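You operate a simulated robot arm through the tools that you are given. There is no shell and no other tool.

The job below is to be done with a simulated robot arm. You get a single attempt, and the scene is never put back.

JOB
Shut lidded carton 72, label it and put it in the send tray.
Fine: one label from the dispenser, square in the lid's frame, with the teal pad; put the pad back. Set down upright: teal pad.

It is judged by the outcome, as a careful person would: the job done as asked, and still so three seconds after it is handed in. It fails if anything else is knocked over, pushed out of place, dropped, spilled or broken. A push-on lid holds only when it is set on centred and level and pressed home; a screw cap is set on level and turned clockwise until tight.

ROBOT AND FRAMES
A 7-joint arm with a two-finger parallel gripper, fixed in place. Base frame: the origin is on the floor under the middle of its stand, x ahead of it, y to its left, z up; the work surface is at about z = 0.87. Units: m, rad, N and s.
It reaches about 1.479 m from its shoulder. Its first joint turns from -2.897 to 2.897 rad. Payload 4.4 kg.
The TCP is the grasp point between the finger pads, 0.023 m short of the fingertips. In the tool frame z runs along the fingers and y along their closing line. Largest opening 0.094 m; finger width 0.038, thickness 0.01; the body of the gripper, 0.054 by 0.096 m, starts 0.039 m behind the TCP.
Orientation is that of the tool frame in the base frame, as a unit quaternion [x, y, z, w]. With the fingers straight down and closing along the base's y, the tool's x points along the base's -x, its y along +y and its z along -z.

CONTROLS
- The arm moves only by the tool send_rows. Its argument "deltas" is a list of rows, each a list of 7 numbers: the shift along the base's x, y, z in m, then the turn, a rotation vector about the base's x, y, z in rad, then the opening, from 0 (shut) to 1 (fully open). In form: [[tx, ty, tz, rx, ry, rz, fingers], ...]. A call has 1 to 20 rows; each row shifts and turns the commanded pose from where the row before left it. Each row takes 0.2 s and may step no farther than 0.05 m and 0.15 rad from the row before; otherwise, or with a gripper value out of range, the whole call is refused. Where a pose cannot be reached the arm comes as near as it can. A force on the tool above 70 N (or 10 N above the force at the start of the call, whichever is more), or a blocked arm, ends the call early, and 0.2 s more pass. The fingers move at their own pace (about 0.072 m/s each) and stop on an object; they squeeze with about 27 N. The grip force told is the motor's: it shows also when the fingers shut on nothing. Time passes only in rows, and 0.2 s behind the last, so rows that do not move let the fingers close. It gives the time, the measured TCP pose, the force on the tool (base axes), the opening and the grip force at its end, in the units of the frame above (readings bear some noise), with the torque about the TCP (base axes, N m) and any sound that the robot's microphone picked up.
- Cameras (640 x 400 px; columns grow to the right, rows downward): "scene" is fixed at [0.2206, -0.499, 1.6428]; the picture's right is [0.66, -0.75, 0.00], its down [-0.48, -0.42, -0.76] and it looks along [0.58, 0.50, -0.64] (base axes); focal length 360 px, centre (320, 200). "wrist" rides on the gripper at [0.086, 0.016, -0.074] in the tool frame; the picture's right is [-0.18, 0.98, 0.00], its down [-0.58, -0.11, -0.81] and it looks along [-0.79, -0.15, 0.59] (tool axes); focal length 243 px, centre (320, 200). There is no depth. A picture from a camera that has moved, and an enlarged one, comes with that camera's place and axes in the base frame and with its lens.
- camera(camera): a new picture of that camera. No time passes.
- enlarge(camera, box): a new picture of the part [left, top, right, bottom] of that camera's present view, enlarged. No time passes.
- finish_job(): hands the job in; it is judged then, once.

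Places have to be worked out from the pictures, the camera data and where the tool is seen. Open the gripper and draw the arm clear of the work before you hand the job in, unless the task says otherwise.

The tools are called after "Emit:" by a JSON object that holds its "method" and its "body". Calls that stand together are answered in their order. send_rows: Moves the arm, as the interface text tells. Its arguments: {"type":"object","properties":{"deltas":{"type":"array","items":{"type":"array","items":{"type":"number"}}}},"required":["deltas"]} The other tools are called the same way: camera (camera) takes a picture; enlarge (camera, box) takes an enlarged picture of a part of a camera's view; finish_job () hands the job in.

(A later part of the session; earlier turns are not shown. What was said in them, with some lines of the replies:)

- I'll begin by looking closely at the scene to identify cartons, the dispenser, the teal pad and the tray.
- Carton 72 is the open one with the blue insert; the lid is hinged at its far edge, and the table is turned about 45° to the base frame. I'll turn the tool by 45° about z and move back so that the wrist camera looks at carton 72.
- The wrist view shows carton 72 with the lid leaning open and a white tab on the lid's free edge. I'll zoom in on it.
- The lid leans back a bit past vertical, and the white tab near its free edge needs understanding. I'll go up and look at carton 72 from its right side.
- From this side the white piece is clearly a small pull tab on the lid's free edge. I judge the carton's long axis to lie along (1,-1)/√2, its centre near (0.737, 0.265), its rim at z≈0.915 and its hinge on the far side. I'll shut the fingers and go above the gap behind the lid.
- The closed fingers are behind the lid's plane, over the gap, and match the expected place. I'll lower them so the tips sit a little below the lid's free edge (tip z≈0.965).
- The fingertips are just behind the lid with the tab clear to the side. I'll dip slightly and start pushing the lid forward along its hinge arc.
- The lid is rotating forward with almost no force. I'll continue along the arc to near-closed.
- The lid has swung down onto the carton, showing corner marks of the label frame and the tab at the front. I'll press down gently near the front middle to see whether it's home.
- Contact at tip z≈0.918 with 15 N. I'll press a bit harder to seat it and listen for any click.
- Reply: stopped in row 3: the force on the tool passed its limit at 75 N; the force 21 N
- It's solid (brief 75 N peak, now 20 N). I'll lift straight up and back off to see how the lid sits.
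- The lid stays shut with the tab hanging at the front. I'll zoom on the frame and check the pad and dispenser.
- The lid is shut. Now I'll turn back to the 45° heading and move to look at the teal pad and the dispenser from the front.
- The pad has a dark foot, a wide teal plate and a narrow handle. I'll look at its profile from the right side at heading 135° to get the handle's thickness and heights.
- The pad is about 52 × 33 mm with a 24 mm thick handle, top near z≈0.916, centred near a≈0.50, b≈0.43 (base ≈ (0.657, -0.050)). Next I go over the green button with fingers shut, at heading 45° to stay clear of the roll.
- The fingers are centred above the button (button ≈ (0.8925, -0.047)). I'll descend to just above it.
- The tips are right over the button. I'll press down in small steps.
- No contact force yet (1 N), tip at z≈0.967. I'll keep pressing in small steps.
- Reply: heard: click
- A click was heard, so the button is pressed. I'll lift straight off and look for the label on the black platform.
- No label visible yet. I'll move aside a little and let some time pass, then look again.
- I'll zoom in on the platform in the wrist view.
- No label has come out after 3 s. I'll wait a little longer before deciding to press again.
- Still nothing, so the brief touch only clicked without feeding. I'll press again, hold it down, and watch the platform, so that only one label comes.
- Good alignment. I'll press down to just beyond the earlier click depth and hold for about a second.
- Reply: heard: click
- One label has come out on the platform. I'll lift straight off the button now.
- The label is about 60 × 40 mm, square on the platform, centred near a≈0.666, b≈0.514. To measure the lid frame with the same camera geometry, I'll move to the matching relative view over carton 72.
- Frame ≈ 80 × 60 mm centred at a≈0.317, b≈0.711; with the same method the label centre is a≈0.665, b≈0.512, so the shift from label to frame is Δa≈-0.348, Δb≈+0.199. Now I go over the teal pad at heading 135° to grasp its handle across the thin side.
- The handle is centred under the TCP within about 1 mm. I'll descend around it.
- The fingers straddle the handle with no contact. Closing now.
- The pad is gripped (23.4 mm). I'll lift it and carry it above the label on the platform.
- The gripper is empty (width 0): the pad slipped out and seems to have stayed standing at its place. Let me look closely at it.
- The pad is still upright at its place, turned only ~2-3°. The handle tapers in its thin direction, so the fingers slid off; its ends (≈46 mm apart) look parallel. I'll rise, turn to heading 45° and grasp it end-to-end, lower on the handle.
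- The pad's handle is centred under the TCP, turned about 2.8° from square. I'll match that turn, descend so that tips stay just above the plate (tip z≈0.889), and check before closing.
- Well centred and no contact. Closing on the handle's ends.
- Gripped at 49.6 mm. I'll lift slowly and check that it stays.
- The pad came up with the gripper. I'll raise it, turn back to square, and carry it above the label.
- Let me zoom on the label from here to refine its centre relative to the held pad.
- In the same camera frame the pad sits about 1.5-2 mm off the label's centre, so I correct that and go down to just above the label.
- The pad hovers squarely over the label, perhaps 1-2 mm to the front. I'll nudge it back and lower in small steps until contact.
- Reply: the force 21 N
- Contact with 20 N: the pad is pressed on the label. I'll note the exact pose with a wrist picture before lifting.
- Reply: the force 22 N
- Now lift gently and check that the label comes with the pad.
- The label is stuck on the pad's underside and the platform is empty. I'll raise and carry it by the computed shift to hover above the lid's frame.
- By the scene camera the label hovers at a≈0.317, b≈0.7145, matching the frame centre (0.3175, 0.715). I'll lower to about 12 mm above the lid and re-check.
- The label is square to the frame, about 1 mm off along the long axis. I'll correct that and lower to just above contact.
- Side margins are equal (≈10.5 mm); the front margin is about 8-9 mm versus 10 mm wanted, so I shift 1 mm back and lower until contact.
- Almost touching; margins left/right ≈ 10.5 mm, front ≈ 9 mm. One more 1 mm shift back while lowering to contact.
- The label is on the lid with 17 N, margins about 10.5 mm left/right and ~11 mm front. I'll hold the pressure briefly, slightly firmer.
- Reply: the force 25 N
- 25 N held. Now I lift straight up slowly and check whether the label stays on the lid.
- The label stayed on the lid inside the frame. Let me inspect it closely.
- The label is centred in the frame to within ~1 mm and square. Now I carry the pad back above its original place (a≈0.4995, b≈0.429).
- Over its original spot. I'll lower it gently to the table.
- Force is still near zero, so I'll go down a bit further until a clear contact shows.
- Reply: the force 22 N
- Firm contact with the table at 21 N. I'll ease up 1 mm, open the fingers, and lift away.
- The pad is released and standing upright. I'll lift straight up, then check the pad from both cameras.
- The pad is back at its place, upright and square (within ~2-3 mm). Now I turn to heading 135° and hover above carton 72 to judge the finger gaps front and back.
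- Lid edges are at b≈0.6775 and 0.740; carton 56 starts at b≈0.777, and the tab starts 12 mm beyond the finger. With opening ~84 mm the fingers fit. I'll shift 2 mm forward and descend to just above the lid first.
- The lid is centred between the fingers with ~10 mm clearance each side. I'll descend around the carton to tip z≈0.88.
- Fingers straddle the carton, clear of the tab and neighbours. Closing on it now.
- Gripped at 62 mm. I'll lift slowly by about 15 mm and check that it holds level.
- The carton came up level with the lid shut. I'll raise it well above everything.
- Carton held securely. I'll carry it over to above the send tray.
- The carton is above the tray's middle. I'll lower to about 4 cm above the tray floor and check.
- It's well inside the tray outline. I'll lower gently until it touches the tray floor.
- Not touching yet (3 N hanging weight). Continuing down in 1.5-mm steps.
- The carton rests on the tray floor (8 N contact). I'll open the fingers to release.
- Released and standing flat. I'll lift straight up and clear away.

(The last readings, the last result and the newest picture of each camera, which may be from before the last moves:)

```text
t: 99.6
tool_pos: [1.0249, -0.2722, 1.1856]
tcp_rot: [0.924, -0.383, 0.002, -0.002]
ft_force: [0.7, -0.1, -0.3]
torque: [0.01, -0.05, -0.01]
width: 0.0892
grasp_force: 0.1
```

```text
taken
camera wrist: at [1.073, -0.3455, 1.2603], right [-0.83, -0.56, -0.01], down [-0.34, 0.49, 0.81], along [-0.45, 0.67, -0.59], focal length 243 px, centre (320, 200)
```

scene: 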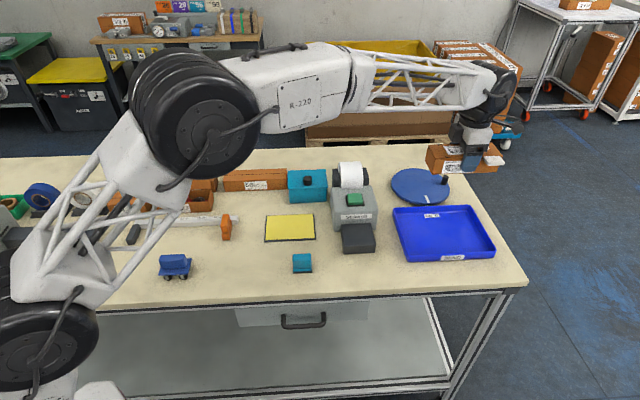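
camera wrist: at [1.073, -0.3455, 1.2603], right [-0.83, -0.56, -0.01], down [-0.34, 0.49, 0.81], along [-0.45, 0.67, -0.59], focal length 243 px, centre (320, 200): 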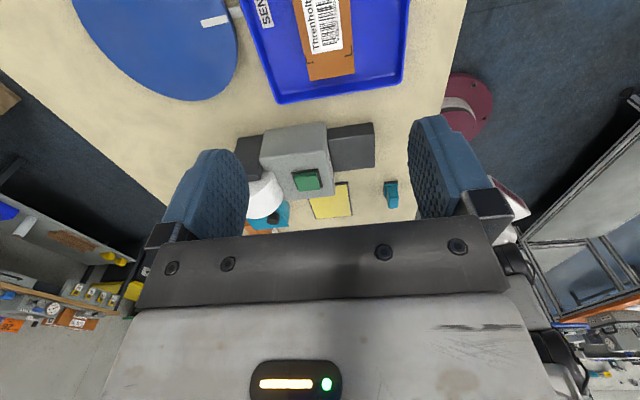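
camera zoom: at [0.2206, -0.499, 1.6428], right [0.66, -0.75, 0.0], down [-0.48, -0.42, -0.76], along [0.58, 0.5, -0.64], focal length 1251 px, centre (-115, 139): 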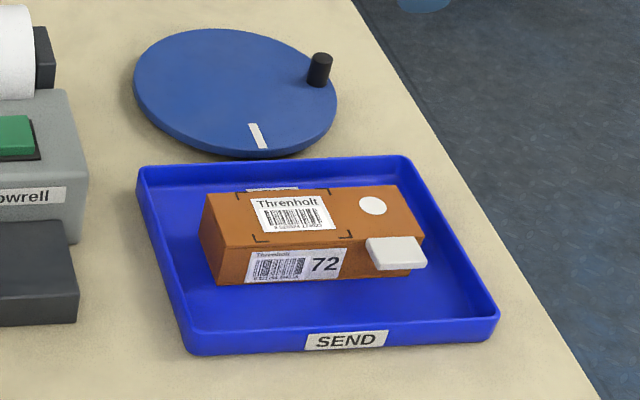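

The carton sits in the send tray. I'll zoom in to check the lid is still fully shut and the label in place.

Emit:
{"method": "enlarge", "body": {"camera": "scene", "box": [415, 198, 480, 248]}}

Emit:
{"method": "enlarge", "body": {"camera": "scene", "box": [200, 160, 300, 220]}}

```text
8.00 times, centred on (448, 223) of scene
camera zoom: at [0.2206, -0.499, 1.6428], right [0.66, -0.75, 0.0], down [-0.48, -0.42, -0.76], along [0.58, 0.5, -0.64], focal length 2876 px, centre (-700, 16)
```

zoom: 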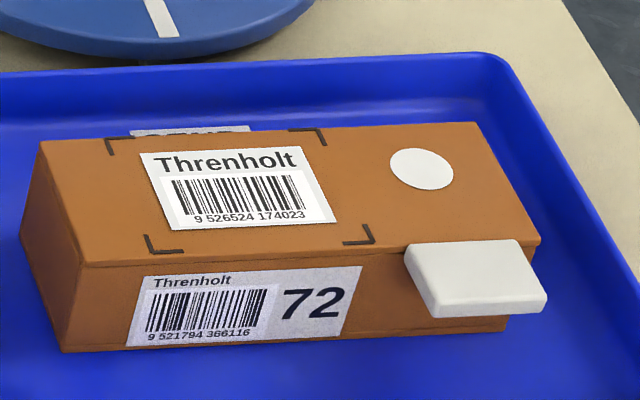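

```text
6.40 times, centred on (250, 190) of scene
camera zoom: at [0.2206, -0.499, 1.6428], right [0.66, -0.75, 0.0], down [-0.48, -0.42, -0.76], along [0.58, 0.5, -0.64], focal length 2301 px, centre (768, 264)
```

zoom: 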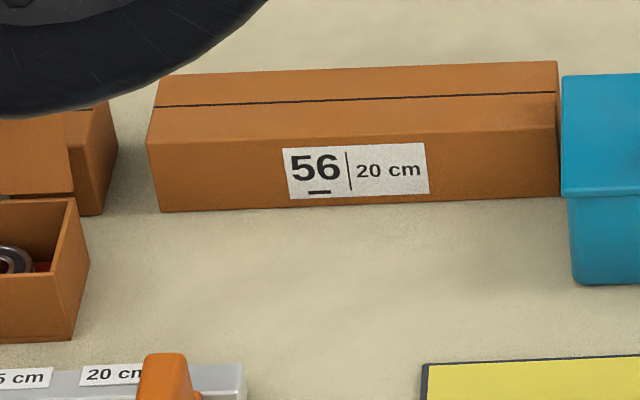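

The lid looks flush and the label is square in the frame. For a last check I'll turn to heading 45° and view the carton from the front with the wrist camera, well clear of everything.

Emit:
{"method": "send_rows", "body": {"deltas": [[-0.0138, -0.0136, 0, 0, 0, -0.1309, 1], [-0.0138, -0.0136, 0, 0, 0, -0.1309, 1], [-0.0138, -0.0136, 0, 0, 0, -0.1309, 1], [-0.0138, -0.0136, 0, 0, 0, -0.1309, 1], [-0.0138, -0.0136, 0, 0, 0, -0.1309, 1], [-0.0138, -0.0136, 0, 0, 0, -0.1309, 1], [-0.0138, -0.0136, 0, 0, 0, -0.1309, 1], [-0.0138, -0.0136, 0, 0, 0, -0.1309, 1], [-0.0138, -0.0136, 0, 0, 0, -0.1309, 1], [-0.0138, -0.0136, 0, 0, 0, -0.1309, 1], [-0.0138, -0.0136, -0.02, 0, 0, -0.1309, 1], [-0.0138, -0.0136, -0.03, 0, 0, -0.1309, 1], [0, 0, -0.03, 0, 0, 0, 1], [0, 0, -0.03, 0, 0, 0, 1], [0, 0, 0, 0, 0, 0, 1]]}}

Emit:
{"method": "camera", "body": {"camera": "wrist"}}

Emit:
{"method": "camera", "body": {"camera": "scene"}}

```text
t: 102.8
tool_pos: [0.858, -0.4346, 1.078]
tcp_rot: [-0.382, 0.924, -0.002, 0.0]
ft_force: [-0.2, 0.3, 0.3]
torque: [0.0, -0.01, 0.02]
width: 0.094
grasp_force: 0.1
```

```text
taken
camera wrist: at [0.7852, -0.4849, 1.1523], right [-0.56, 0.83, -0.01], down [0.49, 0.34, 0.81], along [0.67, 0.45, -0.59], focal length 243 px, centre (320, 200)
```

wrist: 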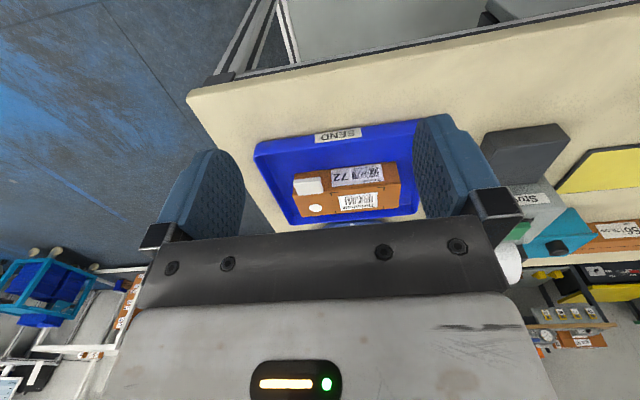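

```text
taken
```

scene: 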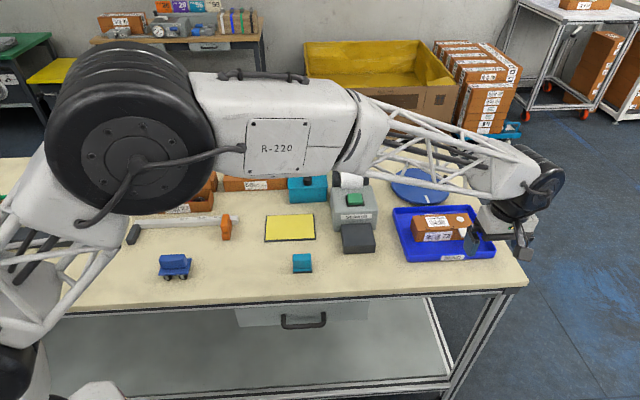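

Emit:
{"method": "enlarge", "body": {"camera": "wrist", "box": [260, 130, 430, 230]}}

Emit:
{"method": "enlarge", "body": {"camera": "wrist", "box": [285, 155, 405, 220]}}

```text
3.76 times, centred on (345, 180) of wrist
camera zoom: at [0.7852, -0.4849, 1.1523], right [-0.56, 0.83, -0.01], down [0.49, 0.34, 0.81], along [0.67, 0.45, -0.59], focal length 913 px, centre (226, 275)
```

zoom: 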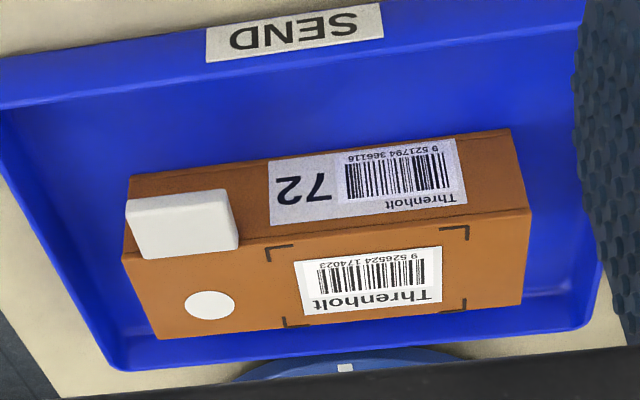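

```text
5.33 times, centred on (345, 188) of wrist
camera zoom: at [0.7852, -0.4849, 1.1523], right [-0.56, 0.83, -0.01], down [0.49, 0.34, 0.81], along [0.67, 0.45, -0.59], focal length 1294 px, centre (187, 267)
```

zoom: 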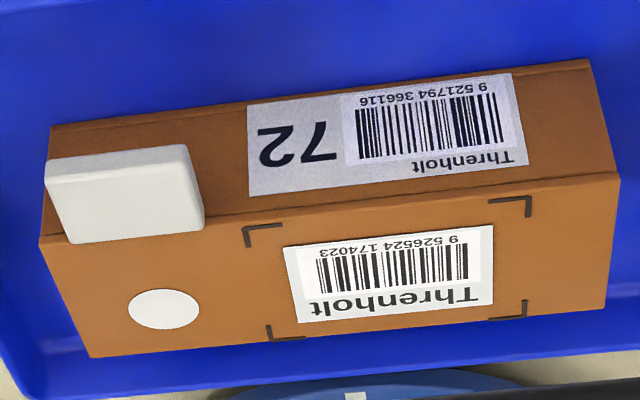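

Carton 72 is shut, labelled square in the frame, and sits inside the send tray. I'll raise the arm well clear and take a last look at the whole table.

Emit:
{"method": "send_rows", "body": {"deltas": [[-0.02, 0.02, 0.04, 0, 0, 0, 1], [-0.03, 0.03, 0.02, 0, 0, 0, 1], [-0.03, 0.03, 0.02, 0, 0, 0, 1], [-0.03, 0.03, 0.02, 0, 0, 0, 1], [0, 0, 0, 0, 0, 0, 1], [0, 0, 0, 0, 0, 0, 1]]}}

Emit:
{"method": "camera", "body": {"camera": "scene"}}

Emit:
{"method": "camera", "body": {"camera": "wrist"}}

```text
t: 104.2
tool_pos: [0.7479, -0.322, 1.1789]
tcp_rot: [-0.382, 0.924, -0.003, 0.0]
ft_force: [0.0, -1.1, 0.3]
torque: [0.05, 0.0, 0.01]
width: 0.0941
grasp_force: 0.1
```

```text
taken
```

scene: 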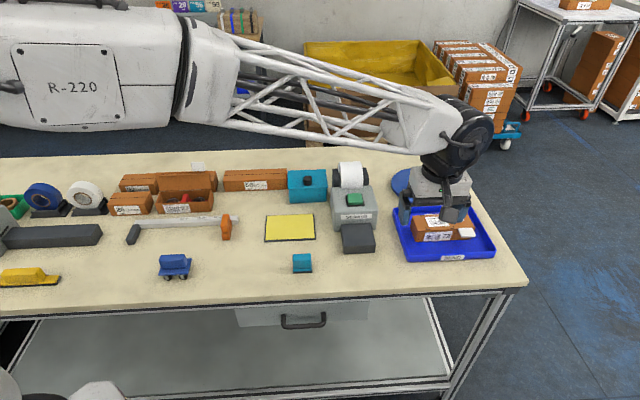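

```text
taken
camera wrist: at [0.6746, -0.3726, 1.2526], right [-0.56, 0.83, -0.01], down [0.49, 0.34, 0.81], along [0.67, 0.45, -0.59], focal length 243 px, centre (320, 200)
```

wrist: 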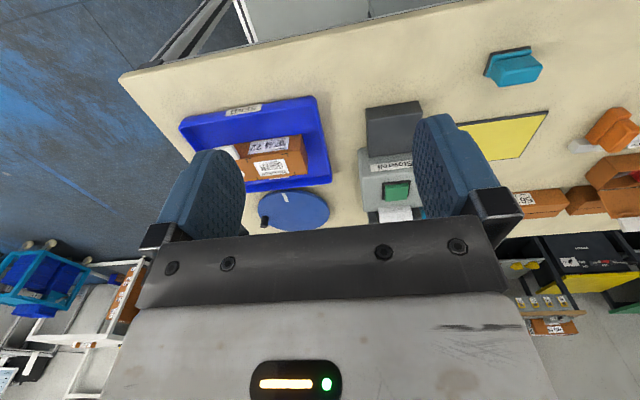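

Carton 72 is shut, labelled and in the tray. The teal pad stands upright at its place, the dispenser platform is empty, nothing else has moved, and the gripper is open and clear. Handing in the job.

Emit:
{"method": "finish_job", "body": {}}

```text
The job is handed in.
```

Carton 72 is shut, labelled and in the send tray, and I've handed the job in.

- **Lid:** it is flush all round and stayed shut while the carton was carried.
- **Label:** one label came out of the dispenser. It sits square in the lid's frame, within about 1 mm of centre. The first press of the button only clicked and gave no label. The second, held press gave one, and the platform is empty now.
- **Teal pad:** it is back upright and square, about 2–3 mm from where it started. My first grip slipped off its handle on lifting and turned it slightly on the table; it never tipped over. I then gripped it by the ends of the handle.
- **Rest of the bench:** nothing else looks moved in the last pictures, and the gripper is open and clear of the work.
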